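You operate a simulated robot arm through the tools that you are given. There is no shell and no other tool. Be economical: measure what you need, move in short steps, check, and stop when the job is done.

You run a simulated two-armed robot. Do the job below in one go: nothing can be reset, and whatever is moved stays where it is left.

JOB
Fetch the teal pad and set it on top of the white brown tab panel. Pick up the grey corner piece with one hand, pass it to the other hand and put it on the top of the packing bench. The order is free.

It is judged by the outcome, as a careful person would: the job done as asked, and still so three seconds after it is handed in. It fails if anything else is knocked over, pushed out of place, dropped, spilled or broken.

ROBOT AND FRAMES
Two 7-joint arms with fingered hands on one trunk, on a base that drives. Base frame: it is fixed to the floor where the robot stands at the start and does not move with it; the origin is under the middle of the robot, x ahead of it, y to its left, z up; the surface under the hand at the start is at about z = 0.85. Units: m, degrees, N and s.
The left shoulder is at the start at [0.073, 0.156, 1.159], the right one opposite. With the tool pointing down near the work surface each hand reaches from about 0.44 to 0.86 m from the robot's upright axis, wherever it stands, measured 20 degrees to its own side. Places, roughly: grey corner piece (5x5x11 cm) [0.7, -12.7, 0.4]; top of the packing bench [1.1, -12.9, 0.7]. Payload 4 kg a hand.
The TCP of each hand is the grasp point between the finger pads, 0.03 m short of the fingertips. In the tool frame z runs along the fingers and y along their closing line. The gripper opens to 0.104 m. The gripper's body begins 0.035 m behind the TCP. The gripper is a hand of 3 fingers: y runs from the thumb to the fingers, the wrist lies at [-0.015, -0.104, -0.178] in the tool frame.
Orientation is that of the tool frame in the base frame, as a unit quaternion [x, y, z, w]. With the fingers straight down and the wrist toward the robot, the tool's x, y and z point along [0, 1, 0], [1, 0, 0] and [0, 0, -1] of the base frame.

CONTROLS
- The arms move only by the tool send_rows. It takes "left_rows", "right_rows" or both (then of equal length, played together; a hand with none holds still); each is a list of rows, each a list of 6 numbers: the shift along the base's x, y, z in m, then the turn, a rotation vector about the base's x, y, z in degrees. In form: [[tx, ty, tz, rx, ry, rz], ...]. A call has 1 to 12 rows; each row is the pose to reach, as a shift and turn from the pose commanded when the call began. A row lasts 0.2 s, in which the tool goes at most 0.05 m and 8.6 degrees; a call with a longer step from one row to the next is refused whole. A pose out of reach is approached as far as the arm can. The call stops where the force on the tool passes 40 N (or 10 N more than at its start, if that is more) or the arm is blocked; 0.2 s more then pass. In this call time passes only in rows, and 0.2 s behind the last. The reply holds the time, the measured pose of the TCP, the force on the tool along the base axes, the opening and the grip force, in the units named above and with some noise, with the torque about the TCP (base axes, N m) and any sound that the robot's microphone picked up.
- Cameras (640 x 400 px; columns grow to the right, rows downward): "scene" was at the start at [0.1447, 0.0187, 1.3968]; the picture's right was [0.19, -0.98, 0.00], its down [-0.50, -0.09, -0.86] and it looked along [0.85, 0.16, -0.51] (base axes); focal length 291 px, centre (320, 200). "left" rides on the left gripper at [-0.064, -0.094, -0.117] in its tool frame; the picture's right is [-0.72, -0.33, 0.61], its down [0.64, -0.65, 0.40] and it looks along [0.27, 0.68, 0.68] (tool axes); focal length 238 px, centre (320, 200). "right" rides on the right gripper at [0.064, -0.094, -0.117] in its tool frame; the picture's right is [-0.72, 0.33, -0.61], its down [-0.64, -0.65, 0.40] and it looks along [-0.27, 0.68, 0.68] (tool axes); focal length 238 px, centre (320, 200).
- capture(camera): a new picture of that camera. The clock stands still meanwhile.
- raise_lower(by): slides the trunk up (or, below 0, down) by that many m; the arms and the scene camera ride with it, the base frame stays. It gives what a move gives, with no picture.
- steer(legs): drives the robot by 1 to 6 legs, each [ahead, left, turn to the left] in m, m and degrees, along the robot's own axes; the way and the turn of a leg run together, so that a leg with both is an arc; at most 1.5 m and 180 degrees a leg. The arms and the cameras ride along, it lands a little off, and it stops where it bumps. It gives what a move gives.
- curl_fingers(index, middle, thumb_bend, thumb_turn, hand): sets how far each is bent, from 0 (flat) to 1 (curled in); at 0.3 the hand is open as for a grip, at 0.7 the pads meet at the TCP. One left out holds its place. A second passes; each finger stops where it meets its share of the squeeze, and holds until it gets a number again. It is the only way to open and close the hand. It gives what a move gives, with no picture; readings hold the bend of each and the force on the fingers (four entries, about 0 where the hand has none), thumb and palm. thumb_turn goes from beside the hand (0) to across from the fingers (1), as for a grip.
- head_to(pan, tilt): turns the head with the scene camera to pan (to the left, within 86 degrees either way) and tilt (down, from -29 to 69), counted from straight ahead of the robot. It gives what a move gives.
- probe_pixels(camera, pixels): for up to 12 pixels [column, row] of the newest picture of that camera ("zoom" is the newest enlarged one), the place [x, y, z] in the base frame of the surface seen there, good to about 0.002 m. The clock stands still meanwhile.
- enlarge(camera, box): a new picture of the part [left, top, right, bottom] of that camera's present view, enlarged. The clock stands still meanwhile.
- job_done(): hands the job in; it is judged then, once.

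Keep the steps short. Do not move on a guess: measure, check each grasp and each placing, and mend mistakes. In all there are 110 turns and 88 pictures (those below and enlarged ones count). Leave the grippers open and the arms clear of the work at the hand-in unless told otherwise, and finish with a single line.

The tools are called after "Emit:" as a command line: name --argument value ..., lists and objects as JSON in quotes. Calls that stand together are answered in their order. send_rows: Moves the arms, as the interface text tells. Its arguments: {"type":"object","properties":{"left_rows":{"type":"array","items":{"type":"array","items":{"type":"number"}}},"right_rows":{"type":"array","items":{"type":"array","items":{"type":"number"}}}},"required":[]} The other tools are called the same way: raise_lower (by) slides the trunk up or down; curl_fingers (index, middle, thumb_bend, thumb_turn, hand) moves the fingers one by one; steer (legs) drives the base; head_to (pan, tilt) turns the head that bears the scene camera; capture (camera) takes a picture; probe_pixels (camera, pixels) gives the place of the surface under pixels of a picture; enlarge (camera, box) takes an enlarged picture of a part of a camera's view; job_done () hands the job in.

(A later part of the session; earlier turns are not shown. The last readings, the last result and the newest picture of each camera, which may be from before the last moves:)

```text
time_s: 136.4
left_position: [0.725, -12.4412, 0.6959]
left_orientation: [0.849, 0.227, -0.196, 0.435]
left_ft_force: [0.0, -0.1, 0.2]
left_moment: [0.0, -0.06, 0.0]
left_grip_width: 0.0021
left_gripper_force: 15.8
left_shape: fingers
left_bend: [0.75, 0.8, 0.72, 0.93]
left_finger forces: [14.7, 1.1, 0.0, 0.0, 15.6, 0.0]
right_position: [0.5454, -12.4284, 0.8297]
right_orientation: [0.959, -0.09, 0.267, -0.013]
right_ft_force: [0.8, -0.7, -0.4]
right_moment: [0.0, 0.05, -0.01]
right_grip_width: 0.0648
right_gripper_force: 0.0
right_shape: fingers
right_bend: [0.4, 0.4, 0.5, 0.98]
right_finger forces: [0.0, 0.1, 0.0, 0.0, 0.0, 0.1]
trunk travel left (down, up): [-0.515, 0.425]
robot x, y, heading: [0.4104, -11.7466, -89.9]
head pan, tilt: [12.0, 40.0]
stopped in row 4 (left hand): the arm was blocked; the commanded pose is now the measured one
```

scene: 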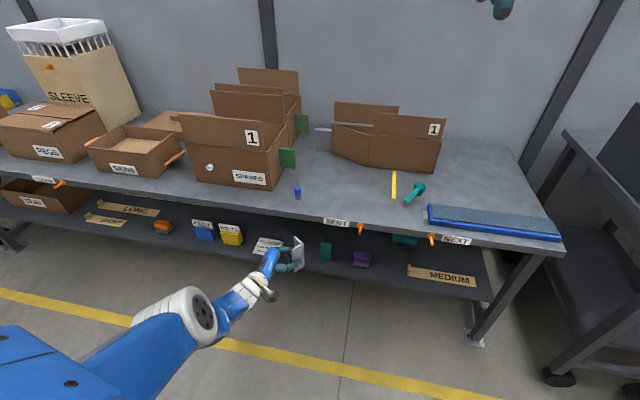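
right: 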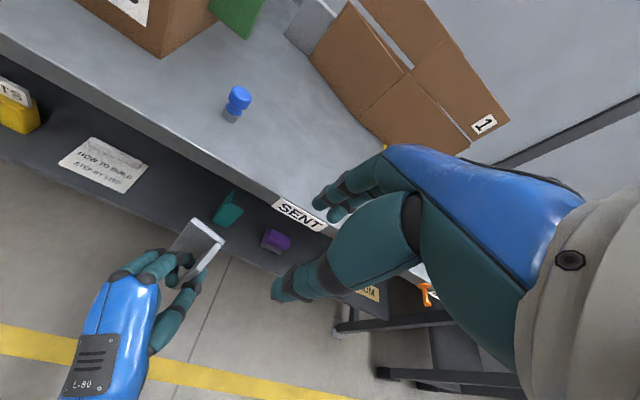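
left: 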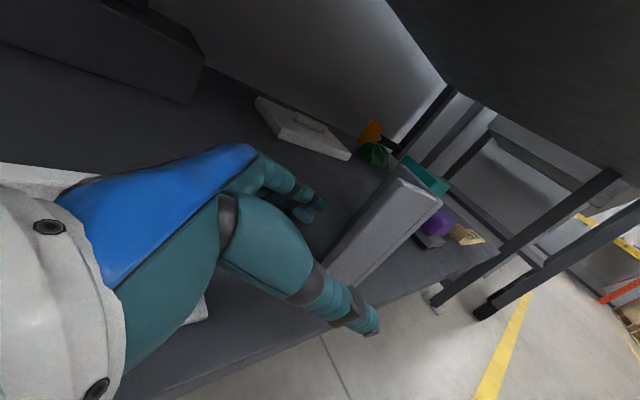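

The left arm can't come further in. A cleaner way: set the piece upright on the bench top with this left grip, using the trunk and base to move. Then the right hand picks it from above and passes it in the air to the left hand, both in natural poses. First I'll retract the right hand and check the piece.

Emit:
send_rows --right_rows '[[-0.03, 0.015, 0.03, 0, 0, 0], [-0.06, 0.03, 0.06, 0, 7.5, 0], [-0.09, 0.045, 0.09, 0, 15, 0], [-0.12, 0.06, 0.12, 0, 22.5, 0], [-0.15, 0.075, 0.15, 0, 30, 0]]'

Emit:
raise_lower --by 0.13

Emit:
capture --camera "scene"

```text
time_s: 137.6
left_position: [0.7225, -12.4423, 0.6967]
left_orientation: [0.849, 0.227, -0.194, 0.436]
left_ft_force: [0.3, -0.8, 0.3]
left_moment: [0.0, -0.01, -0.03]
left_grip_width: 0.0023
left_gripper_force: 15.7
left_shape: fingers
left_bend: [0.75, 0.8, 0.72, 0.93]
left_finger forces: [14.6, 1.2, 0.0, 0.1, 15.6, 0.0]
right_position: [0.3951, -12.3539, 0.9796]
right_orientation: [0.996, -0.092, 0.011, 0.012]
right_ft_force: [-0.1, 0.0, 0.3]
right_moment: [0.01, -0.01, 0.01]
right_grip_width: 0.0652
right_gripper_force: 0.2
right_shape: fingers
right_bend: [0.4, 0.4, 0.5, 0.98]
right_finger forces: [0.0, 0.1, 0.1, 0.1, 0.0, 0.0]
trunk travel left (down, up): [-0.515, 0.425]
robot x, y, heading: [0.4053, -11.7438, -90.2]
head pan, tilt: [12.0, 40.0]
```

```text
time_s: 139.1
left_position: [0.722, -12.4412, 0.8251]
left_orientation: [0.849, 0.228, -0.195, 0.435]
left_ft_force: [0.2, -0.1, -0.3]
left_moment: [0.01, -0.04, 0.0]
left_grip_width: 0.0024
left_gripper_force: 15.7
left_shape: fingers
left_bend: [0.75, 0.8, 0.72, 0.93]
left_finger forces: [14.6, 1.2, 0.0, 0.0, 15.6, 0.1]
right_position: [0.3963, -12.356, 1.1072]
right_orientation: [0.996, -0.089, 0.01, 0.011]
right_ft_force: [0.8, 0.1, -0.6]
right_moment: [0.02, 0.01, 0.02]
right_grip_width: 0.0653
right_gripper_force: 0.1
right_shape: fingers
right_bend: [0.4, 0.4, 0.5, 0.98]
right_finger forces: [0.0, 0.0, 0.0, 0.0, 0.0, 0.1]
trunk travel left (down, up): [-0.645, 0.295]
robot x, y, heading: [0.4074, -11.7434, -89.9]
head pan, tilt: [12.0, 40.0]
```

```text
14 pictures are left
```

scene: 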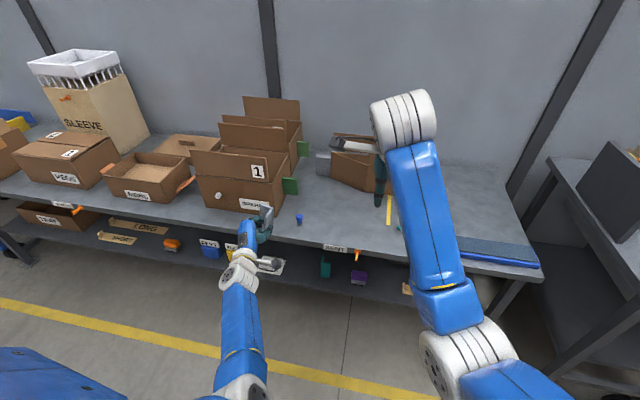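

I'll zoom on the held piece at (263,222) and measure its pose before placing.

Emit:
enlarge --camera "scene" --box '[225, 185, 305, 245]'

```text
6.67 times, centred on (265, 215) of scene
```

zoom: 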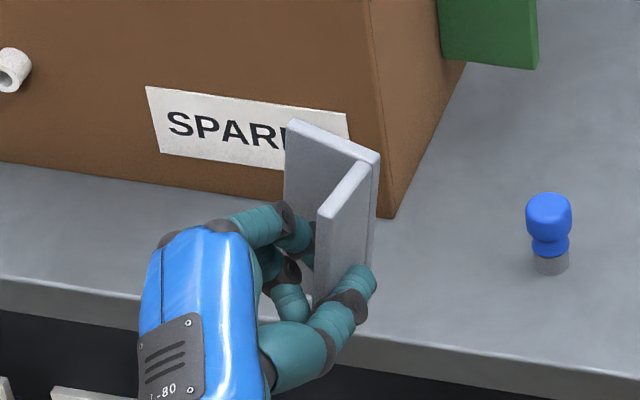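

Emit:
probe_pixels --camera "zoom" --pixels '[[290, 124], [374, 158], [322, 212], [362, 166], [368, 258], [377, 175], [345, 190], [288, 190], [318, 290], [343, 240], [330, 143], [350, 205]]'

```text
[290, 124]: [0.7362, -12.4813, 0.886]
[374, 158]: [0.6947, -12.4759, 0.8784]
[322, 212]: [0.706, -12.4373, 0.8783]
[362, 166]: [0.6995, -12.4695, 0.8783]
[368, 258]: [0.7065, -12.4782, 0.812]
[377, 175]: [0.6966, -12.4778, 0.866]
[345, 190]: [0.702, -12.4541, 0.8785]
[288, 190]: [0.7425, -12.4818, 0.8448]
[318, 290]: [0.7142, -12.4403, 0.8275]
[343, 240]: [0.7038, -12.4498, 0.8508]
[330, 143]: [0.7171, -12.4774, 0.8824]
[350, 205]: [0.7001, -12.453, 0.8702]
```

The piece is rolled about 10° (top to the right) and 3° toward me. I'll correct with (3,10,0)° and then drive right 0.17 and forward 0.2 to be over the clear bench area at about (0.54,-12.66).

Emit:
send_rows --left_rows '[[0, 0, 0, 1, 3.3, 0], [0, 0, 0, 2, 6.7, 0], [0, 0, 0, 3, 10, 0]]'

Emit:
steer --legs '[[0, -0.17, 0], [0.2, 0, 0]]'

Emit:
enlarge --camera "scene" --box '[215, 165, 335, 255]'

```text
time_s: 139.9
left_position: [0.7218, -12.4413, 0.8251]
left_orientation: [0.84, 0.269, -0.264, 0.39]
left_ft_force: [-0.3, -0.3, -0.3]
left_moment: [0.01, -0.02, 0.02]
left_grip_width: 0.0022
left_gripper_force: 15.5
left_shape: fingers
left_bend: [0.75, 0.8, 0.72, 0.93]
left_finger forces: [14.6, 1.2, 0.0, 0.0, 15.6, 0.1]
right_position: [0.3957, -12.355, 1.1076]
right_orientation: [0.996, -0.09, 0.011, 0.012]
right_ft_force: [-1.4, -0.6, 0.1]
right_moment: [-0.02, 0.02, -0.03]
right_grip_width: 0.0651
right_gripper_force: 0.0
right_shape: fingers
right_bend: [0.4, 0.4, 0.5, 0.98]
right_finger forces: [0.0, 0.1, 0.1, 0.0, 0.0, 0.1]
trunk travel left (down, up): [-0.645, 0.295]
robot x, y, heading: [0.4113, -11.7437, -90.3]
head pan, tilt: [12.0, 40.0]
```

```text
time_s: 142.6
left_position: [0.5536, -12.6344, 0.8288]
left_orientation: [0.84, 0.268, -0.261, 0.392]
left_ft_force: [-0.2, -0.1, -1.0]
left_moment: [0.04, 0.03, 0.01]
left_grip_width: 0.0022
left_gripper_force: 15.7
left_shape: fingers
left_bend: [0.75, 0.8, 0.72, 0.93]
left_finger forces: [14.6, 1.2, 0.1, 0.0, 15.5, 0.0]
right_position: [0.227, -12.5482, 1.1088]
right_orientation: [0.996, -0.09, 0.013, 0.012]
right_ft_force: [-0.6, 0.4, 0.2]
right_moment: [-0.04, -0.04, -0.03]
right_grip_width: 0.0653
right_gripper_force: 0.1
right_shape: fingers
right_bend: [0.4, 0.4, 0.5, 0.98]
right_finger forces: [0.0, 0.1, 0.0, 0.0, 0.0, 0.0]
trunk travel left (down, up): [-0.645, 0.295]
robot x, y, heading: [0.2393, -11.9378, -90.1]
head pan, tilt: [12.0, 40.0]
```

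```text
4.44 times, centred on (275, 210) of scene
```

zoom: 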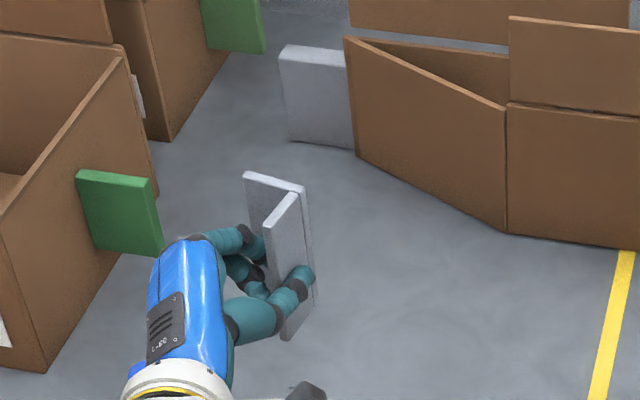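

Emit:
probe_pixels --camera "zoom" --pixels '[[248, 176], [302, 188], [268, 235], [296, 198], [290, 335], [312, 300], [304, 205], [300, 330], [250, 205], [350, 260], [125, 230], [320, 330]]'

```text
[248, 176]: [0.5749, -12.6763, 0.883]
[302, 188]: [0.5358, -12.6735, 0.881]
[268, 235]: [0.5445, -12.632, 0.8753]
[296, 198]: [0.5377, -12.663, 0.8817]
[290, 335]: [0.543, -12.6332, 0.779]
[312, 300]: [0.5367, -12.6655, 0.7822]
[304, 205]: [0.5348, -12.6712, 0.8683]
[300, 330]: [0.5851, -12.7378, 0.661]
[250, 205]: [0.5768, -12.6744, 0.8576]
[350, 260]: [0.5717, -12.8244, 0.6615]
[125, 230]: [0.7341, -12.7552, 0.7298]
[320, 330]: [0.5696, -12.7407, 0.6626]
```

It is upright, with its bottom at z≈0.775 over a clear bench surface at 0.662. I'll lower the trunk 0.105, then creep.

Emit:
raise_lower --by -0.105

Emit:
raise_lower --by -0.005

```text
time_s: 143.9
left_position: [0.5568, -12.6358, 0.7202]
left_orientation: [0.839, 0.269, -0.263, 0.392]
left_ft_force: [0.1, 0.1, -0.3]
left_moment: [0.01, 0.05, -0.02]
left_grip_width: 0.0023
left_gripper_force: 15.6
left_shape: fingers
left_bend: [0.75, 0.8, 0.72, 0.93]
left_finger forces: [14.6, 1.2, 0.0, 0.1, 15.6, 0.0]
right_position: [0.2295, -12.5491, 1.0031]
right_orientation: [0.996, -0.091, 0.01, 0.012]
right_ft_force: [0.8, 0.3, -0.3]
right_moment: [0.06, -0.01, 0.04]
right_grip_width: 0.0651
right_gripper_force: 0.0
right_shape: fingers
right_bend: [0.4, 0.4, 0.5, 0.98]
right_finger forces: [0.0, 0.0, 0.0, 0.1, 0.0, 0.0]
trunk travel left (down, up): [-0.54, 0.4]
robot x, y, heading: [0.242, -11.9394, -90.0]
head pan, tilt: [12.0, 40.0]
```

```text
time_s: 144.5
left_position: [0.5575, -12.635, 0.7165]
left_orientation: [0.839, 0.27, -0.262, 0.392]
left_ft_force: [-0.1, -0.9, 1.4]
left_moment: [-0.02, 0.04, 0.02]
left_grip_width: 0.0023
left_gripper_force: 15.5
left_shape: fingers
left_bend: [0.75, 0.8, 0.72, 0.93]
left_finger forces: [15.2, 0.9, 0.0, 0.1, 16.0, 0.1]
right_position: [0.2303, -12.5486, 0.9997]
right_orientation: [0.996, -0.091, 0.012, 0.012]
right_ft_force: [0.0, -0.3, -0.2]
right_moment: [0.0, 0.01, -0.01]
right_grip_width: 0.0649
right_gripper_force: 0.0
right_shape: fingers
right_bend: [0.4, 0.4, 0.5, 0.98]
right_finger forces: [0.1, 0.1, 0.1, 0.1, 0.0, 0.0]
trunk travel left (down, up): [-0.535, 0.405]
robot x, y, heading: [0.2416, -11.9391, -89.9]
head pan, tilt: [12.0, 40.0]
```

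Contact is beginning at 1.4 N. I'll lower 3 mm more, then release partially.

Emit:
raise_lower --by -0.003

Emit:
curl_fingers --hand "left" --index 0.66 --middle 0.68 --thumb_bend 0.64

Emit:
enlarge --camera "scene" --box '[215, 175, 335, 265]'

```text
time_s: 145.0
left_position: [0.5566, -12.6354, 0.7145]
left_orientation: [0.839, 0.269, -0.262, 0.394]
left_ft_force: [-0.5, 1.1, 8.9]
left_moment: [-0.06, 0.06, -0.01]
left_grip_width: 0.0022
left_gripper_force: 17.1
left_shape: fingers
left_bend: [0.75, 0.8, 0.72, 0.93]
left_finger forces: [15.0, 2.0, 0.0, 0.0, 16.4, 0.1]
right_position: [0.2298, -12.5475, 0.9972]
right_orientation: [0.996, -0.091, 0.011, 0.013]
right_ft_force: [0.6, 0.0, 0.3]
right_moment: [0.02, 0.02, 0.02]
right_grip_width: 0.0653
right_gripper_force: 0.0
right_shape: fingers
right_bend: [0.4, 0.4, 0.5, 0.98]
right_finger forces: [0.0, 0.0, 0.0, 0.1, 0.0, 0.0]
trunk travel left (down, up): [-0.532, 0.408]
robot x, y, heading: [0.2439, -11.9422, -90.0]
head pan, tilt: [12.0, 40.0]
```

```text
time_s: 146.0
left_position: [0.5568, -12.6344, 0.7126]
left_orientation: [0.839, 0.269, -0.263, 0.392]
left_ft_force: [-0.5, 0.2, 0.4]
left_moment: [0.02, -0.02, 0.03]
left_grip_width: 0.0134
left_gripper_force: 0.0
left_shape: fingers
left_bend: [0.66, 0.68, 0.64, 0.97]
left_finger forces: [0.2, 0.1, 0.0, 0.0, 0.1, 0.0]
right_position: [0.2306, -12.55, 0.9952]
right_orientation: [0.996, -0.091, 0.011, 0.013]
right_ft_force: [-0.1, 0.0, 0.3]
right_moment: [0.0, 0.0, 0.05]
right_grip_width: 0.0654
right_gripper_force: 0.1
right_shape: fingers
right_bend: [0.4, 0.4, 0.5, 0.98]
right_finger forces: [0.0, 0.0, 0.0, 0.0, 0.0, 0.1]
trunk travel left (down, up): [-0.532, 0.408]
robot x, y, heading: [0.2418, -11.9381, -90.1]
head pan, tilt: [12.0, 40.0]
```

```text
4.44 times, centred on (275, 220) of scene
```

zoom: 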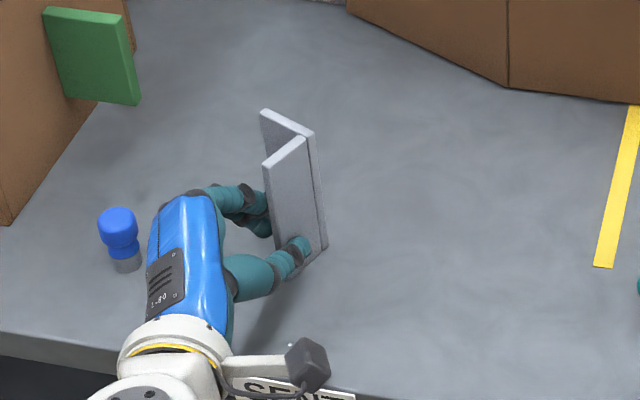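

It stands freely. I'll open a bit more and back the robot straight out by 0.2 m; the flange's free edge faces me.

Emit:
curl_fingers --hand "left" --index 0.52 --middle 0.52 --thumb_bend 0.5

Emit:
steer --legs '[[-0.2, 0, 0]]'

Emit:
enlarge --camera "scene" --box '[215, 145, 335, 235]'

```text
time_s: 147.0
left_position: [0.5566, -12.6352, 0.7125]
left_orientation: [0.84, 0.27, -0.263, 0.392]
left_ft_force: [0.1, -0.2, -0.4]
left_moment: [0.0, 0.01, 0.02]
left_grip_width: 0.0488
left_gripper_force: 0.0
left_shape: fingers
left_bend: [0.52, 0.52, 0.5, 0.97]
left_finger forces: [0.1, 0.1, 0.1, 0.0, 0.1, 0.0]
right_position: [0.2314, -12.5494, 0.9939]
right_orientation: [0.996, -0.091, 0.011, 0.012]
right_ft_force: [0.8, 0.7, -0.3]
right_moment: [0.01, 0.0, 0.01]
right_grip_width: 0.0651
right_gripper_force: 0.1
right_shape: fingers
right_bend: [0.4, 0.4, 0.5, 0.98]
right_finger forces: [0.0, 0.0, 0.0, 0.0, 0.0, 0.1]
trunk travel left (down, up): [-0.532, 0.408]
robot x, y, heading: [0.2401, -11.9399, -90.0]
head pan, tilt: [12.0, 40.0]
```

```text
time_s: 148.6
left_position: [0.5563, -12.4382, 0.7124]
left_orientation: [0.84, 0.27, -0.263, 0.392]
left_ft_force: [0.5, -0.7, -0.9]
left_moment: [0.01, -0.02, 0.04]
left_grip_width: 0.0489
left_gripper_force: 0.0
left_shape: fingers
left_bend: [0.52, 0.52, 0.5, 0.97]
left_finger forces: [0.0, 0.0, 0.0, 0.1, 0.1, 0.0]
right_position: [0.2308, -12.3513, 0.9967]
right_orientation: [0.996, -0.09, 0.01, 0.012]
right_ft_force: [0.4, 0.3, -0.4]
right_moment: [-0.03, -0.01, 0.01]
right_grip_width: 0.0651
right_gripper_force: 0.0
right_shape: fingers
right_bend: [0.4, 0.4, 0.5, 0.98]
right_finger forces: [0.0, 0.0, 0.0, 0.1, 0.0, 0.0]
trunk travel left (down, up): [-0.532, 0.408]
robot x, y, heading: [0.2434, -11.7424, -89.9]
head pan, tilt: [12.0, 40.0]
```

```text
4.44 times, centred on (275, 190) of scene
```

zoom: 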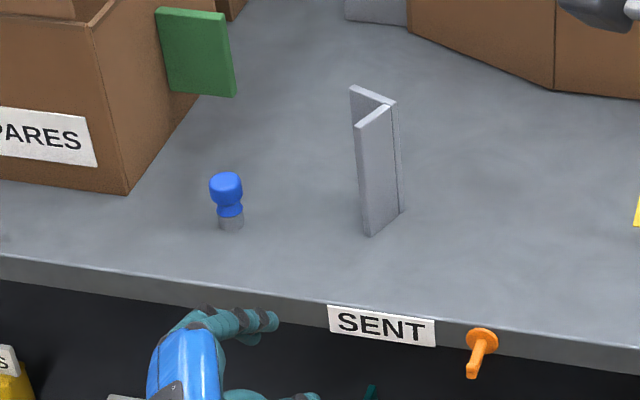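

Emit:
probe_pixels --camera "zoom" --pixels '[[353, 89], [393, 102], [358, 125], [387, 107], [370, 232], [399, 212], [372, 95], [372, 115], [352, 100], [362, 180]]'

```text
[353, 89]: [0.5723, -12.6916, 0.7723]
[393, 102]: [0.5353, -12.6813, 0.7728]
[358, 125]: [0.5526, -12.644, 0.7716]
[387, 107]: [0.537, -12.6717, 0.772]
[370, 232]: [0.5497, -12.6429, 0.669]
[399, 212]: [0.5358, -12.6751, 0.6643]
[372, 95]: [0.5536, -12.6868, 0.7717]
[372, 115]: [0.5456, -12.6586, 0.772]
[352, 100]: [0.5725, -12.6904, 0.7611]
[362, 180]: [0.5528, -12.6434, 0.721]
```

The piece stands upright on the bench: its back flange runs (0.535,-12.681)→(0.572,-12.692), top z 0.772. Next I'll turn the left hand into its receiving pose, pointing right and down, raised and clear.

Emit:
send_rows --left_rows '[[0, 0.03, 0.01, 3.6, 0.6, -6.9], [0, 0.06, 0.03, 7.2, 1.2, -13.8], [0, 0.08, 0.06, 10.9, 1.8, -20.8], [0.01, 0.1, 0.09, 14.5, 2.4, -27.7], [0.01, 0.11, 0.12, 18.1, 3, -34.6], [0.02, 0.12, 0.15, 21.7, 3.6, -41.5], [0.02, 0.12, 0.18, 25.4, 4.2, -48.5], [0.03, 0.12, 0.21, 29, 4.8, -55.4], [0.03, 0.12, 0.24, 32.6, 5.4, -62.3]]'

```text
time_s: 150.6
left_position: [0.5873, -12.3172, 0.9539]
left_orientation: [0.915, -0.12, -0.382, -0.049]
left_ft_force: [0.3, -0.2, 0.2]
left_moment: [0.0, 0.05, -0.04]
left_grip_width: 0.0491
left_gripper_force: 0.1
left_shape: fingers
left_bend: [0.52, 0.52, 0.5, 0.97]
left_finger forces: [0.0, 0.0, 0.0, 0.0, 0.1, 0.0]
right_position: [0.2312, -12.3498, 0.9974]
right_orientation: [0.996, -0.089, 0.012, 0.013]
right_ft_force: [0.5, -0.3, 0.1]
right_moment: [-0.02, -0.01, 0.01]
right_grip_width: 0.065
right_gripper_force: 0.0
right_shape: fingers
right_bend: [0.4, 0.4, 0.5, 0.98]
right_finger forces: [0.0, 0.0, 0.0, 0.0, 0.1, 0.1]
trunk travel left (down, up): [-0.532, 0.408]
robot x, y, heading: [0.2387, -11.7382, -90.0]
head pan, tilt: [12.0, 40.0]
```

The left hand is in its receiving pose. I'll drive left 0.25 and forward 0.25 so the right hand can comfortably reach down to the piece.

Emit:
steer --legs '[[0, 0.25, 0], [0.25, 0, 0]]'

```text
time_s: 153.8
left_position: [0.8446, -12.5614, 0.9549]
left_orientation: [0.917, -0.118, -0.378, -0.046]
left_ft_force: [-0.4, 0.1, 0.6]
left_moment: [0.01, -0.02, -0.02]
left_grip_width: 0.0491
left_gripper_force: 0.1
left_shape: fingers
left_bend: [0.52, 0.52, 0.5, 0.97]
left_finger forces: [0.0, 0.1, 0.0, 0.0, 0.0, 0.0]
right_position: [0.488, -12.5992, 0.9971]
right_orientation: [0.996, -0.086, 0.013, 0.013]
right_ft_force: [0.0, -0.3, -0.4]
right_moment: [0.01, 0.0, -0.02]
right_grip_width: 0.0656
right_gripper_force: 0.0
right_shape: fingers
right_bend: [0.4, 0.4, 0.5, 0.98]
right_finger forces: [0.0, 0.0, 0.1, 0.0, 0.0, 0.0]
trunk travel left (down, up): [-0.532, 0.408]
robot x, y, heading: [0.4954, -11.989, -89.4]
head pan, tilt: [12.0, 40.0]
```

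Now I'll hover the right hand above the back flange at (0.558,-12.686,0.83) with -5.6° of yaw.

Emit:
send_rows --right_rows '[[0.014, -0.018, -0.034, 0, 0, -1.5], [0.028, -0.036, -0.068, 0, 0, -3], [0.042, -0.054, -0.102, 0, 0, -4.5], [0.056, -0.072, -0.136, 0, 0, -5.6], [0.07, -0.087, -0.167, 0, 0, -5.6]]'

Emit:
capture --camera "right"

```text
time_s: 155.1
left_position: [0.8473, -12.5613, 0.9528]
left_orientation: [0.916, -0.117, -0.38, -0.047]
left_ft_force: [0.2, -0.8, -0.8]
left_moment: [0.01, 0.0, 0.0]
left_grip_width: 0.0491
left_gripper_force: 0.0
left_shape: fingers
left_bend: [0.52, 0.52, 0.5, 0.97]
left_finger forces: [0.0, 0.0, 0.0, 0.0, 0.0, 0.0]
right_position: [0.5615, -12.6867, 0.8316]
right_orientation: [0.991, -0.135, 0.01, 0.015]
right_ft_force: [-0.5, 0.2, -0.2]
right_moment: [0.0, 0.02, 0.02]
right_grip_width: 0.0653
right_gripper_force: 0.2
right_shape: fingers
right_bend: [0.4, 0.4, 0.5, 0.98]
right_finger forces: [0.0, 0.1, 0.0, 0.0, 0.1, 0.1]
trunk travel left (down, up): [-0.532, 0.408]
robot x, y, heading: [0.4941, -11.9879, -89.6]
head pan, tilt: [12.0, 40.0]
```

```text
9 pictures are left
```

right: 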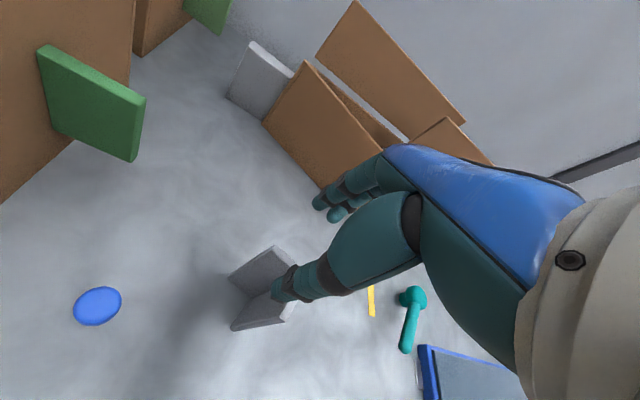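

I'll probe the thumb tip, the fingertips and the piece's top edges in this picture.

Emit:
probe_pixels --camera "right" --pixels '[[278, 291], [318, 202], [334, 215], [274, 249], [236, 275], [285, 262], [250, 297], [234, 325], [262, 322], [288, 318], [262, 262], [270, 280]]'

```text
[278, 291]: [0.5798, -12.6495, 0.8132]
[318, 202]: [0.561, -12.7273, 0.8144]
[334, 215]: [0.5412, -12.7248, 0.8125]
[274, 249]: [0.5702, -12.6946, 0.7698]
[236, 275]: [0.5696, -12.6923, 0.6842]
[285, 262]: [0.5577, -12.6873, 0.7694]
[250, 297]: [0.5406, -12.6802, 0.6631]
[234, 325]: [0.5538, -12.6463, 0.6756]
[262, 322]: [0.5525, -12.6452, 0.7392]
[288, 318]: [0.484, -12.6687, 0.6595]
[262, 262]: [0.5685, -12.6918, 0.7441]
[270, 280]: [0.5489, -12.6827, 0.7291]
```

The thumb lines up inside the V and both fingers behind the flange. I'll shift -3 mm in x and descend to z 0.766.

Emit:
send_rows --right_rows '[[-0.003, -0.001, -0.02, 0, 0, 0], [-0.003, -0.001, -0.04, 0, 0, 0], [-0.003, -0.001, -0.055, 0, 0, 0], [-0.003, -0.001, -0.066, 0, 0, 0]]'

Emit:
curl_fingers --hand "right" --index 0.64 --middle 0.64 --thumb_bend 0.64

Emit:
curl_fingers --hand "right" --index 0.8 --middle 0.8 --thumb_bend 0.8

Emit:
capture --camera "right"

```text
time_s: 156.1
left_position: [0.8464, -12.562, 0.9548]
left_orientation: [0.916, -0.117, -0.38, -0.046]
left_ft_force: [-0.5, 0.0, -0.9]
left_moment: [0.04, 0.0, 0.03]
left_grip_width: 0.0492
left_gripper_force: 0.1
left_shape: fingers
left_bend: [0.52, 0.52, 0.5, 0.97]
left_finger forces: [0.0, 0.0, 0.1, 0.1, 0.0, 0.0]
right_position: [0.5557, -12.686, 0.7651]
right_orientation: [0.991, -0.135, 0.011, 0.015]
right_ft_force: [-0.6, -0.3, 1.2]
right_moment: [-0.02, -0.02, -0.04]
right_grip_width: 0.0649
right_gripper_force: 0.1
right_shape: fingers
right_bend: [0.4, 0.4, 0.5, 0.98]
right_finger forces: [0.1, 0.0, 0.1, 0.0, 0.0, 0.1]
trunk travel left (down, up): [-0.532, 0.408]
robot x, y, heading: [0.4982, -11.9945, -89.5]
head pan, tilt: [12.0, 40.0]
```

```text
time_s: 157.1
left_position: [0.8454, -12.5616, 0.9558]
left_orientation: [0.916, -0.118, -0.38, -0.047]
left_ft_force: [0.0, -0.1, 0.1]
left_moment: [0.02, 0.02, -0.01]
left_grip_width: 0.0492
left_gripper_force: 0.0
left_shape: fingers
left_bend: [0.52, 0.52, 0.5, 0.97]
left_finger forces: [0.0, 0.0, 0.1, 0.0, 0.0, 0.0]
right_position: [0.5569, -12.6866, 0.7648]
right_orientation: [0.991, -0.136, 0.011, 0.014]
right_ft_force: [-0.4, 0.9, -0.2]
right_moment: [0.01, -0.01, 0.0]
right_grip_width: 0.0166
right_gripper_force: 0.1
right_shape: fingers
right_bend: [0.64, 0.64, 0.64, 0.98]
right_finger forces: [0.0, 0.1, 0.0, 0.1, 0.0, 0.0]
trunk travel left (down, up): [-0.532, 0.408]
robot x, y, heading: [0.4922, -11.9919, -89.3]
head pan, tilt: [12.0, 40.0]
```

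```text
time_s: 158.1
left_position: [0.8462, -12.5612, 0.9537]
left_orientation: [0.916, -0.117, -0.38, -0.047]
left_ft_force: [-0.5, 0.1, 1.0]
left_moment: [0.0, -0.03, -0.04]
left_grip_width: 0.0491
left_gripper_force: 0.1
left_shape: fingers
left_bend: [0.52, 0.52, 0.5, 0.97]
left_finger forces: [0.1, 0.0, 0.0, 0.1, 0.0, 0.2]
right_position: [0.5561, -12.6854, 0.7648]
right_orientation: [0.991, -0.135, 0.01, 0.015]
right_ft_force: [0.4, 0.4, 2.1]
right_moment: [0.07, -0.02, 0.02]
right_grip_width: 0.0031
right_gripper_force: 17.3
right_shape: fingers
right_bend: [0.74, 0.79, 0.71, 0.93]
right_finger forces: [11.6, 5.2, 0.0, 0.1, 18.0, 0.1]
trunk travel left (down, up): [-0.532, 0.408]
robot x, y, heading: [0.4985, -11.9884, -89.4]
head pan, tilt: [12.0, 40.0]
```

```text
8 pictures are left
```

right: 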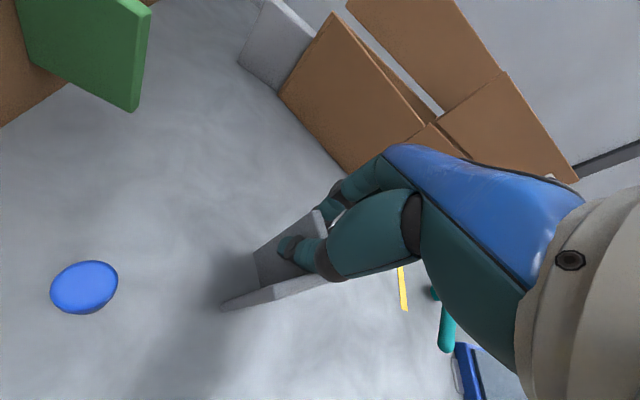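

Gripped at 17 N with all three digits. I'll lift 0.08 by the trunk and back off 0.25 m into free space.

Emit:
raise_lower --by 0.08

Emit:
steer --legs '[[-0.28, 0, 0]]'

Emit:
capture --camera "scene"

```text
time_s: 159.2
left_position: [0.8476, -12.5616, 1.0346]
left_orientation: [0.916, -0.117, -0.38, -0.047]
left_ft_force: [0.0, 0.1, -0.3]
left_moment: [0.01, -0.02, 0.0]
left_grip_width: 0.0491
left_gripper_force: 0.1
left_shape: fingers
left_bend: [0.52, 0.52, 0.5, 0.97]
left_finger forces: [0.1, 0.0, 0.0, 0.0, 0.0, 0.1]
right_position: [0.557, -12.6876, 0.8442]
right_orientation: [0.991, -0.135, 0.011, 0.015]
right_ft_force: [-0.4, 0.3, -0.7]
right_moment: [0.01, 0.01, -0.02]
right_grip_width: 0.0029
right_gripper_force: 17.3
right_shape: fingers
right_bend: [0.74, 0.79, 0.71, 0.93]
right_finger forces: [12.3, 4.6, 0.1, 0.1, 17.2, 0.1]
trunk travel left (down, up): [-0.612, 0.328]
robot x, y, heading: [0.4979, -11.9909, -89.4]
head pan, tilt: [12.0, 40.0]
```

```text
time_s: 161.2
left_position: [0.8432, -12.2854, 1.0321]
left_orientation: [0.916, -0.117, -0.38, -0.048]
left_ft_force: [0.5, 0.1, 0.5]
left_moment: [0.0, 0.0, -0.04]
left_grip_width: 0.0492
left_gripper_force: 0.1
left_shape: fingers
left_bend: [0.52, 0.52, 0.5, 0.97]
left_finger forces: [0.0, 0.1, 0.0, 0.0, 0.1, 0.1]
right_position: [0.5532, -12.4106, 0.8461]
right_orientation: [0.99, -0.138, 0.012, 0.015]
right_ft_force: [-0.4, 0.3, -0.2]
right_moment: [0.0, 0.05, -0.03]
right_grip_width: 0.0031
right_gripper_force: 17.4
right_shape: fingers
right_bend: [0.74, 0.79, 0.71, 0.93]
right_finger forces: [12.3, 4.6, 0.0, 0.1, 17.2, 0.1]
trunk travel left (down, up): [-0.612, 0.328]
robot x, y, heading: [0.4975, -11.7103, -89.7]
head pan, tilt: [12.0, 40.0]
```

```text
7 pictures are left
```

scene: 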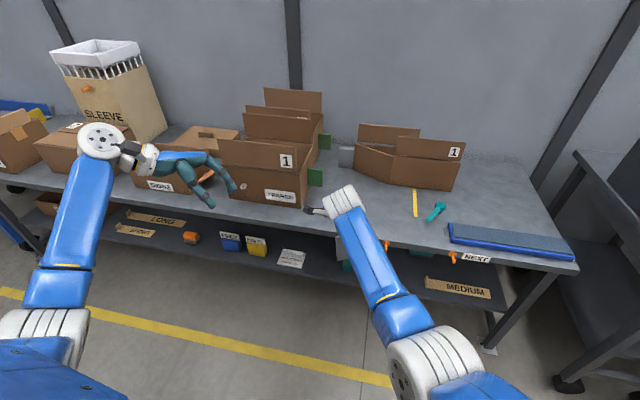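

The scene view of the piece is hidden by the right wrist, so I'll use the left hand's camera, which looks toward it.

Emit:
capture --camera "left"

```text
6 pictures are left
```

left: 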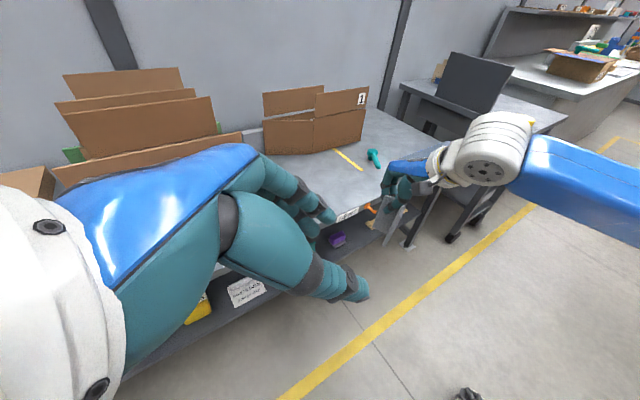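

The piece hangs at about (393,222). I'll probe its surface there.

Emit:
probe_pixels --camera "left" --pixels '[[386, 212], [392, 215], [398, 212], [404, 209], [384, 225], [390, 225], [396, 225], [402, 225], [384, 240], [388, 238], [393, 238], [398, 235]]'

Emit:
enlarge --camera "left" --box '[360, 180, 432, 255]'

```text
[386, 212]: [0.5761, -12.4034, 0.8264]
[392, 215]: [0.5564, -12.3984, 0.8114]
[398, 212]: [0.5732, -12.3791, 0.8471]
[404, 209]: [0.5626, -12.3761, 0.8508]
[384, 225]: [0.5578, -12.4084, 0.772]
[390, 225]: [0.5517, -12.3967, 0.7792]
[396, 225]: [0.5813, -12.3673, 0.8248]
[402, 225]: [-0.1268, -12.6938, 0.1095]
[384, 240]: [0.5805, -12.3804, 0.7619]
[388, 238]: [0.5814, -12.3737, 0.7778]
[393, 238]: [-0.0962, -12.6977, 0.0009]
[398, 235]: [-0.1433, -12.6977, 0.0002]
```

```text
5.33 times, centred on (396, 218) of left
```

zoom: 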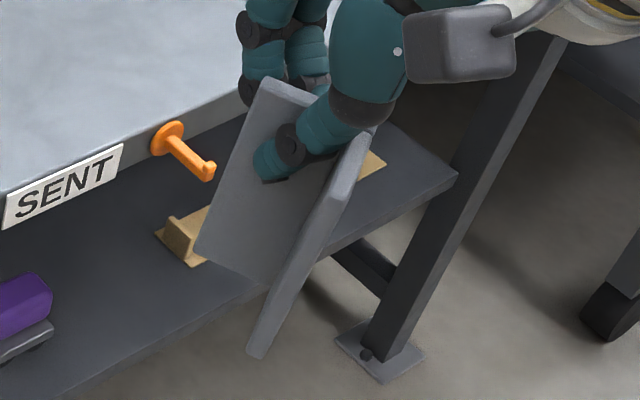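

A good view: the thumb is inside the V and the lower half of the held flange is free, with its free edge toward the left hand. I'll probe its corners.

Emit:
probe_pixels --camera "zoom" --pixels '[[268, 88], [240, 150], [222, 200], [205, 246], [235, 258], [262, 272], [250, 215], [290, 200], [350, 150], [262, 345], [310, 240], [230, 220]]'

```text
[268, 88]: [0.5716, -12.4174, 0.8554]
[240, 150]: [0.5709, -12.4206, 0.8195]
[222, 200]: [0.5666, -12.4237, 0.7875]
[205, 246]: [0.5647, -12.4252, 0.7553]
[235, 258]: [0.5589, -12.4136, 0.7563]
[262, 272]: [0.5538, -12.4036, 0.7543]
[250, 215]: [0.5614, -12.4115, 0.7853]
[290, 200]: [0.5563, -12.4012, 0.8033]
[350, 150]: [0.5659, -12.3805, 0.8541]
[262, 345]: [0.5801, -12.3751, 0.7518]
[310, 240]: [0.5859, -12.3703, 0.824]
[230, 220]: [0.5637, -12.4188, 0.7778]
```

The held flange has yawed in the grip, so the other flange now has its free edge pointing left at about azimuth 24°, fully clear, ideal for the left hand. I'll bring the hands together slowly: the right moves left, nearer and up with -15° yaw, and the left yaws +24° toward a pre-approach.

Emit:
send_rows --left_rows '[[-0.012, -0.003, -0.02, 0, 0, 5], [-0.025, -0.006, -0.04, 0, 0, 10], [-0.04, -0.009, -0.06, 0, 0, 15], [-0.055, -0.012, -0.08, 0, 0, 20], [-0.073, -0.015, -0.11, 0, 0, 24]]' --right_rows '[[0.02, 0.014, 0.016, 0, 0, -3], [0.04, 0.028, 0.032, 0, 0, -6], [0.06, 0.042, 0.048, 0, 0, -9], [0.08, 0.056, 0.064, 0, 0, -12], [0.1, 0.07, 0.08, 0, 0, -15]]'

```text
time_s: 162.6
left_position: [0.7668, -12.2977, 0.9281]
left_orientation: [0.922, 0.077, -0.379, 0.034]
left_ft_force: [-0.4, -0.5, 0.0]
left_moment: [0.01, -0.03, 0.01]
left_grip_width: 0.0488
left_gripper_force: 0.0
left_shape: fingers
left_bend: [0.52, 0.52, 0.5, 0.97]
left_finger forces: [0.1, 0.0, 0.0, 0.1, 0.0, 0.0]
right_position: [0.5904, -12.3744, 0.9243]
right_orientation: [0.952, -0.304, -0.012, 0.038]
right_ft_force: [0.4, -0.1, 0.3]
right_moment: [0.03, 0.01, 0.0]
right_grip_width: 0.0032
right_gripper_force: 17.0
right_shape: fingers
right_bend: [0.74, 0.79, 0.71, 0.93]
right_finger forces: [12.6, 4.2, 0.1, 0.0, 17.1, 0.1]
trunk travel left (down, up): [-0.612, 0.328]
robot x, y, heading: [0.4914, -11.7114, -89.7]
head pan, tilt: [12.0, 40.0]
stopped in row 5 (right hand): the arm was blocked; the commanded pose is now the measured one
```

The left reached its pre-approach and the right is holding steady at (0.590,-12.374,0.924). I'll move the left closer to (0.675,-12.346,0.91) and take a picture from it.

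Emit:
send_rows --left_rows '[[-0.03, -0.016, -0.006, 0, 0, 0], [-0.06, -0.032, -0.012, 0, 0, 0], [-0.092, -0.048, -0.018, 0, 0, 0]]'

Emit:
capture --camera "left"

```text
time_s: 163.4
left_position: [0.6729, -12.3487, 0.9116]
left_orientation: [0.921, 0.075, -0.38, 0.034]
left_ft_force: [-0.6, 0.3, -0.7]
left_moment: [0.02, 0.0, -0.01]
left_grip_width: 0.0491
left_gripper_force: 0.0
left_shape: fingers
left_bend: [0.52, 0.52, 0.5, 0.97]
left_finger forces: [0.0, 0.1, 0.0, 0.0, 0.1, 0.0]
right_position: [0.5903, -12.3731, 0.9225]
right_orientation: [0.952, -0.304, -0.012, 0.038]
right_ft_force: [-0.3, 0.4, -1.2]
right_moment: [-0.01, 0.01, 0.0]
right_grip_width: 0.003
right_gripper_force: 17.1
right_shape: fingers
right_bend: [0.74, 0.79, 0.71, 0.93]
right_finger forces: [12.7, 4.2, 0.0, 0.0, 17.1, 0.0]
trunk travel left (down, up): [-0.612, 0.328]
robot x, y, heading: [0.4946, -11.7118, -89.5]
head pan, tilt: [12.0, 40.0]
```

```text
4 pictures are left
```

left: 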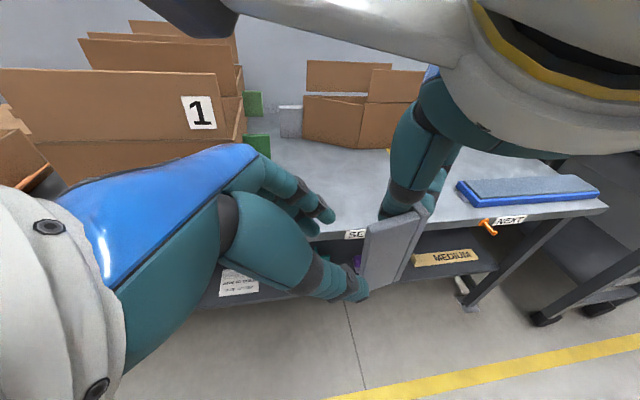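

The left hand reached. The piece is at (390,250). I'll probe its edges.

Emit:
probe_pixels --camera "left" --pixels '[[368, 230], [364, 285], [400, 280], [418, 212], [427, 210], [405, 275], [385, 250], [400, 235], [390, 205], [421, 225], [412, 245], [360, 295]]'

Emit:
probe_pixels --camera "left" --pixels '[[396, 282], [414, 235], [424, 213], [430, 205], [408, 265], [402, 278], [370, 280], [395, 265], [320, 210], [355, 285], [398, 195], [436, 170]]'

```text
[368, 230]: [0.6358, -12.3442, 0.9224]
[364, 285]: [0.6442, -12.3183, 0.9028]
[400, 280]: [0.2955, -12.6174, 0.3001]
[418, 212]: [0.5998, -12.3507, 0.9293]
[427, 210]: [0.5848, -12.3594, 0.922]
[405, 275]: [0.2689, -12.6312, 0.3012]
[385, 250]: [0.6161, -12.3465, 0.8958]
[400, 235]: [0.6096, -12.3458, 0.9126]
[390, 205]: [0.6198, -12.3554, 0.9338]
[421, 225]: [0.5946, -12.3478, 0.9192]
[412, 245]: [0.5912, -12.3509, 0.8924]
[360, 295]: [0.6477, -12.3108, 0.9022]
```

```text
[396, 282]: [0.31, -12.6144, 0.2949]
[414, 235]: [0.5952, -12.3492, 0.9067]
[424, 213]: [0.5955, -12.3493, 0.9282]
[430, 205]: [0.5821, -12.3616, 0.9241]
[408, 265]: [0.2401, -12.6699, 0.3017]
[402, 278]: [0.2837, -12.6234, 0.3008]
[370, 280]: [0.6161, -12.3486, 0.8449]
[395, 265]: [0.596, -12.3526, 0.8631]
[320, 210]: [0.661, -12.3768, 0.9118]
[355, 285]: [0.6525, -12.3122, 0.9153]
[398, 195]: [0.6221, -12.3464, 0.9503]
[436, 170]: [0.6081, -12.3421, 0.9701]
```

The free flange faces me at y≈-12.348, with x 0.595–0.638 and z 0.83–0.935. The left hand's approach line leads straight onto it, so I'll advance along it to (0.632,-12.350,0.872).

Emit:
send_rows --left_rows '[[-0.014, 0, -0.014, 0, 0, 0], [-0.028, -0.001, -0.027, 0, 0, 0], [-0.041, -0.001, -0.04, 0, 0, 0]]'

Emit:
capture --camera "left"

```text
time_s: 164.2
left_position: [0.6336, -12.3466, 0.8718]
left_orientation: [0.922, 0.076, -0.379, 0.033]
left_ft_force: [-0.3, -0.2, -0.9]
left_moment: [0.0, -0.01, 0.01]
left_grip_width: 0.0492
left_gripper_force: 0.0
left_shape: fingers
left_bend: [0.52, 0.52, 0.5, 0.97]
left_finger forces: [0.1, 0.1, 0.0, 0.1, 0.0, 0.1]
right_position: [0.5905, -12.3746, 0.923]
right_orientation: [0.952, -0.305, -0.014, 0.037]
right_ft_force: [0.3, -0.3, -0.2]
right_moment: [-0.01, 0.0, 0.01]
right_grip_width: 0.0032
right_gripper_force: 16.9
right_shape: fingers
right_bend: [0.74, 0.79, 0.71, 0.93]
right_finger forces: [12.6, 4.1, 0.0, 0.0, 17.1, 0.0]
trunk travel left (down, up): [-0.612, 0.328]
robot x, y, heading: [0.4972, -11.7098, -89.7]
head pan, tilt: [12.0, 40.0]
```

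```text
3 pictures are left
```

left: 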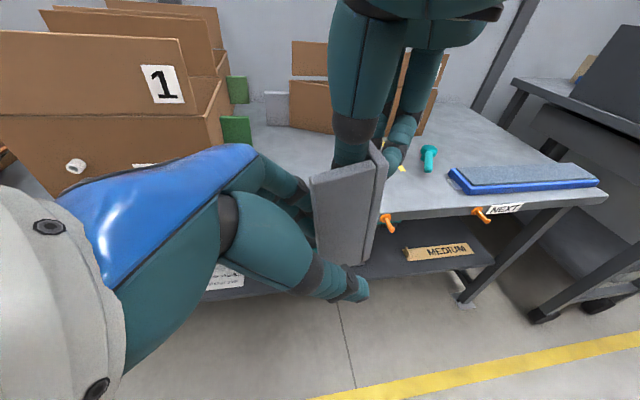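

The left thumb is in front and its fingers are behind the flange, with no contact forces. I'll close the left hand.

Emit:
curl_fingers --hand "left" --index 0.66 --middle 0.66 --thumb_bend 0.64

Emit:
curl_fingers --hand "left" --index 0.8 --middle 0.8 --thumb_bend 0.8

```text
time_s: 165.2
left_position: [0.633, -12.3463, 0.8713]
left_orientation: [0.921, 0.076, -0.38, 0.035]
left_ft_force: [-0.3, -1.4, 0.5]
left_moment: [-0.05, 0.01, 0.01]
left_grip_width: 0.0144
left_gripper_force: 0.4
left_shape: fingers
left_bend: [0.65, 0.65, 0.64, 0.97]
left_finger forces: [0.4, 0.7, 0.1, 0.0, 0.0, 0.0]
right_position: [0.59, -12.3733, 0.9242]
right_orientation: [0.952, -0.305, -0.014, 0.037]
right_ft_force: [-0.3, 0.7, -0.3]
right_moment: [0.08, 0.0, 0.03]
right_grip_width: 0.003
right_gripper_force: 17.7
right_shape: fingers
right_bend: [0.74, 0.79, 0.71, 0.93]
right_finger forces: [11.6, 5.6, 0.1, 0.1, 18.4, 0.0]
trunk travel left (down, up): [-0.612, 0.328]
robot x, y, heading: [0.4965, -11.71, -89.5]
head pan, tilt: [12.0, 40.0]
```

```text
time_s: 166.2
left_position: [0.6335, -12.3462, 0.8714]
left_orientation: [0.922, 0.076, -0.379, 0.034]
left_ft_force: [-2.0, -0.8, -0.2]
left_moment: [-0.03, 0.03, -0.16]
left_grip_width: 0.0021
left_gripper_force: 17.2
left_shape: fingers
left_bend: [0.73, 0.73, 0.7, 0.97]
left_finger forces: [8.1, 8.5, 0.0, 0.0, 16.9, 0.0]
right_position: [0.5905, -12.3744, 0.9231]
right_orientation: [0.951, -0.306, -0.013, 0.038]
right_ft_force: [0.9, -1.1, 0.7]
right_moment: [0.05, -0.14, 0.09]
right_grip_width: 0.0025
right_gripper_force: 16.6
right_shape: fingers
right_bend: [0.74, 0.8, 0.71, 0.93]
right_finger forces: [9.6, 6.1, 0.0, 0.1, 17.7, 0.0]
trunk travel left (down, up): [-0.612, 0.328]
robot x, y, heading: [0.4908, -11.7101, -89.7]
head pan, tilt: [12.0, 40.0]
```

Both hands hold it now: left 8.1/8.5/16.9 N, well balanced. I'll release the right, opening its fingers more and its thumb only slightly since it is inside the V, and lift it straight up.

Emit:
curl_fingers --hand "right" --index 0.55 --middle 0.55 --thumb_bend 0.67

Emit:
send_rows --right_rows '[[0, 0, 0.008, 0, 0, 0], [0, 0, 0.016, 0, 0, 0], [0, 0, 0.03, 0, 0, 0], [0, 0, 0.045, 0, 0, 0], [-0.01, 0, 0.07, 0, 0, 0], [-0.03, 0.01, 0.1, 0, 0, 0]]'

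```text
time_s: 167.2
left_position: [0.6343, -12.3463, 0.8719]
left_orientation: [0.922, 0.075, -0.379, 0.033]
left_ft_force: [-2.7, 2.6, -1.1]
left_moment: [-0.06, -0.11, -0.09]
left_grip_width: 0.0026
left_gripper_force: 16.7
left_shape: fingers
left_bend: [0.74, 0.74, 0.7, 0.96]
left_finger forces: [6.0, 9.1, 0.1, 0.0, 17.6, 0.0]
right_position: [0.5912, -12.3745, 0.9244]
right_orientation: [0.952, -0.305, -0.013, 0.038]
right_ft_force: [1.9, -1.9, 0.7]
right_moment: [-0.02, -0.07, -0.03]
right_grip_width: 0.0247
right_gripper_force: 0.8
right_shape: fingers
right_bend: [0.55, 0.55, 0.67, 0.96]
right_finger forces: [0.1, 0.0, 0.0, 0.0, 3.0, 0.1]
trunk travel left (down, up): [-0.612, 0.328]
robot x, y, heading: [0.4975, -11.7092, -89.5]
head pan, tilt: [12.0, 40.0]
```

```text
time_s: 168.6
left_position: [0.6331, -12.3447, 0.8712]
left_orientation: [0.922, 0.074, -0.379, 0.036]
left_ft_force: [0.6, 0.8, -0.1]
left_moment: [-0.03, -0.03, -0.01]
left_grip_width: 0.0028
left_gripper_force: 15.4
left_shape: fingers
left_bend: [0.74, 0.75, 0.71, 0.94]
left_finger forces: [12.0, 3.1, 0.1, 0.0, 15.1, 0.0]
right_position: [0.5623, -12.3613, 1.0268]
right_orientation: [0.952, -0.304, -0.011, 0.038]
right_ft_force: [1.0, 1.2, 0.9]
right_moment: [-0.03, 0.02, 0.02]
right_grip_width: 0.0238
right_gripper_force: 0.0
right_shape: fingers
right_bend: [0.55, 0.55, 0.67, 0.97]
right_finger forces: [0.1, 0.0, 0.1, 0.0, 0.0, 0.0]
trunk travel left (down, up): [-0.612, 0.328]
robot x, y, heading: [0.4933, -11.7118, -89.5]
head pan, tilt: [12.0, 40.0]
```

The pass is complete and the left holds the piece alone. I'll clear the right hand away and open it, then measure the piece in the left hand.

Emit:
send_rows --right_rows '[[-0.03, 0.01, 0.02, 0, 0, 3], [-0.06, 0.02, 0.04, 0, 0, 6], [-0.09, 0.02, 0.06, 0, 0, 10], [-0.13, 0.02, 0.08, 0, 0, 15], [-0.17, 0.02, 0.1, 0, 0, 20], [-0.21, 0.02, 0.12, 0, 0, 25]]'

Emit:
curl_fingers --hand "right" --index 0.3 --middle 0.3 --thumb_bend 0.3

Emit:
capture --camera "scene"

```text
time_s: 170.0
left_position: [0.6321, -12.3468, 0.8719]
left_orientation: [0.922, 0.075, -0.38, 0.034]
left_ft_force: [-0.5, -0.3, -0.8]
left_moment: [0.02, -0.01, 0.01]
left_grip_width: 0.0028
left_gripper_force: 15.3
left_shape: fingers
left_bend: [0.74, 0.75, 0.71, 0.94]
left_finger forces: [12.1, 3.1, 0.1, 0.0, 15.1, 0.0]
right_position: [0.3481, -12.3424, 1.1452]
right_orientation: [0.995, -0.089, -0.003, 0.038]
right_ft_force: [0.0, 0.0, 0.0]
right_moment: [-0.03, -0.02, 0.02]
right_grip_width: 0.0239
right_gripper_force: 0.1
right_shape: fingers
right_bend: [0.55, 0.55, 0.67, 0.97]
right_finger forces: [0.1, 0.0, 0.0, 0.1, 0.1, 0.1]
trunk travel left (down, up): [-0.612, 0.328]
robot x, y, heading: [0.4917, -11.7133, -89.5]
head pan, tilt: [12.0, 40.0]
```

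```text
time_s: 171.0
left_position: [0.6336, -12.345, 0.8718]
left_orientation: [0.921, 0.076, -0.38, 0.035]
left_ft_force: [0.1, -0.3, -0.4]
left_moment: [0.03, 0.01, -0.01]
left_grip_width: 0.0025
left_gripper_force: 15.1
left_shape: fingers
left_bend: [0.74, 0.75, 0.71, 0.94]
left_finger forces: [12.1, 3.1, 0.0, 0.1, 15.1, 0.0]
right_position: [0.3516, -12.342, 1.146]
right_orientation: [0.995, -0.089, -0.004, 0.037]
right_ft_force: [1.0, -0.1, -0.3]
right_moment: [0.0, -0.02, -0.02]
right_grip_width: 0.1029
right_gripper_force: 0.1
right_shape: fingers
right_bend: [0.3, 0.3, 0.3, 0.97]
right_finger forces: [0.0, 0.0, 0.0, 0.1, 0.1, 0.1]
trunk travel left (down, up): [-0.612, 0.328]
robot x, y, heading: [0.4941, -11.7109, -89.7]
head pan, tilt: [12.0, 40.0]
```

```text
2 pictures are left
```

scene: 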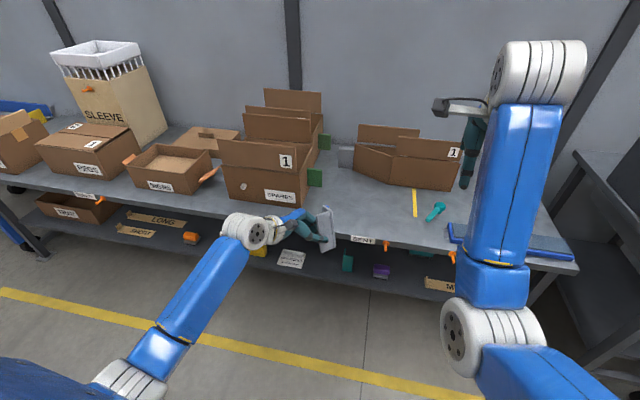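

I'll probe the piece at about (325,230) in this picture, in a grid.

Emit:
probe_pixels --camera "scene" --pixels '[[316, 212], [320, 209], [325, 207], [330, 206], [318, 222], [324, 222], [330, 222], [321, 246], [326, 248], [331, 247], [335, 243], [333, 225]]'

Emit:
probe_pixels --camera "scene" --pixels '[[318, 215], [322, 213], [326, 211], [329, 213], [322, 218], [327, 230], [330, 235], [324, 242], [328, 244], [332, 240], [327, 238], [334, 236]]'

```text
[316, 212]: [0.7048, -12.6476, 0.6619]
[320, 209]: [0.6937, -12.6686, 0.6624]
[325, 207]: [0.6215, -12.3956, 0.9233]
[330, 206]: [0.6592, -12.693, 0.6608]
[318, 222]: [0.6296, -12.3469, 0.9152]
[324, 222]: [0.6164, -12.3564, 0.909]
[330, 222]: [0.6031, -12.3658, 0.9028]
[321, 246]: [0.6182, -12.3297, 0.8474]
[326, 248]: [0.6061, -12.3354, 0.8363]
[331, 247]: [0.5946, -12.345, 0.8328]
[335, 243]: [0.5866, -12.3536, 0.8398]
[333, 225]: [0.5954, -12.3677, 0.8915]
```

```text
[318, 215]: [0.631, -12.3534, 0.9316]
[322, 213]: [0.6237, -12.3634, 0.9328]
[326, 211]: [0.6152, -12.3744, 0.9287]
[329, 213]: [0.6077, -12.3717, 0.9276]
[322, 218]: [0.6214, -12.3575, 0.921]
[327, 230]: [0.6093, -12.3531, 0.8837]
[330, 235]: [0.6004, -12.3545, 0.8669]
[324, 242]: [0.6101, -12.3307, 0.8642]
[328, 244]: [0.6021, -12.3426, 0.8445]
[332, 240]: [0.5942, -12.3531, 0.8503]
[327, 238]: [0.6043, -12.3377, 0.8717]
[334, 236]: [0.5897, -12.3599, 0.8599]
```

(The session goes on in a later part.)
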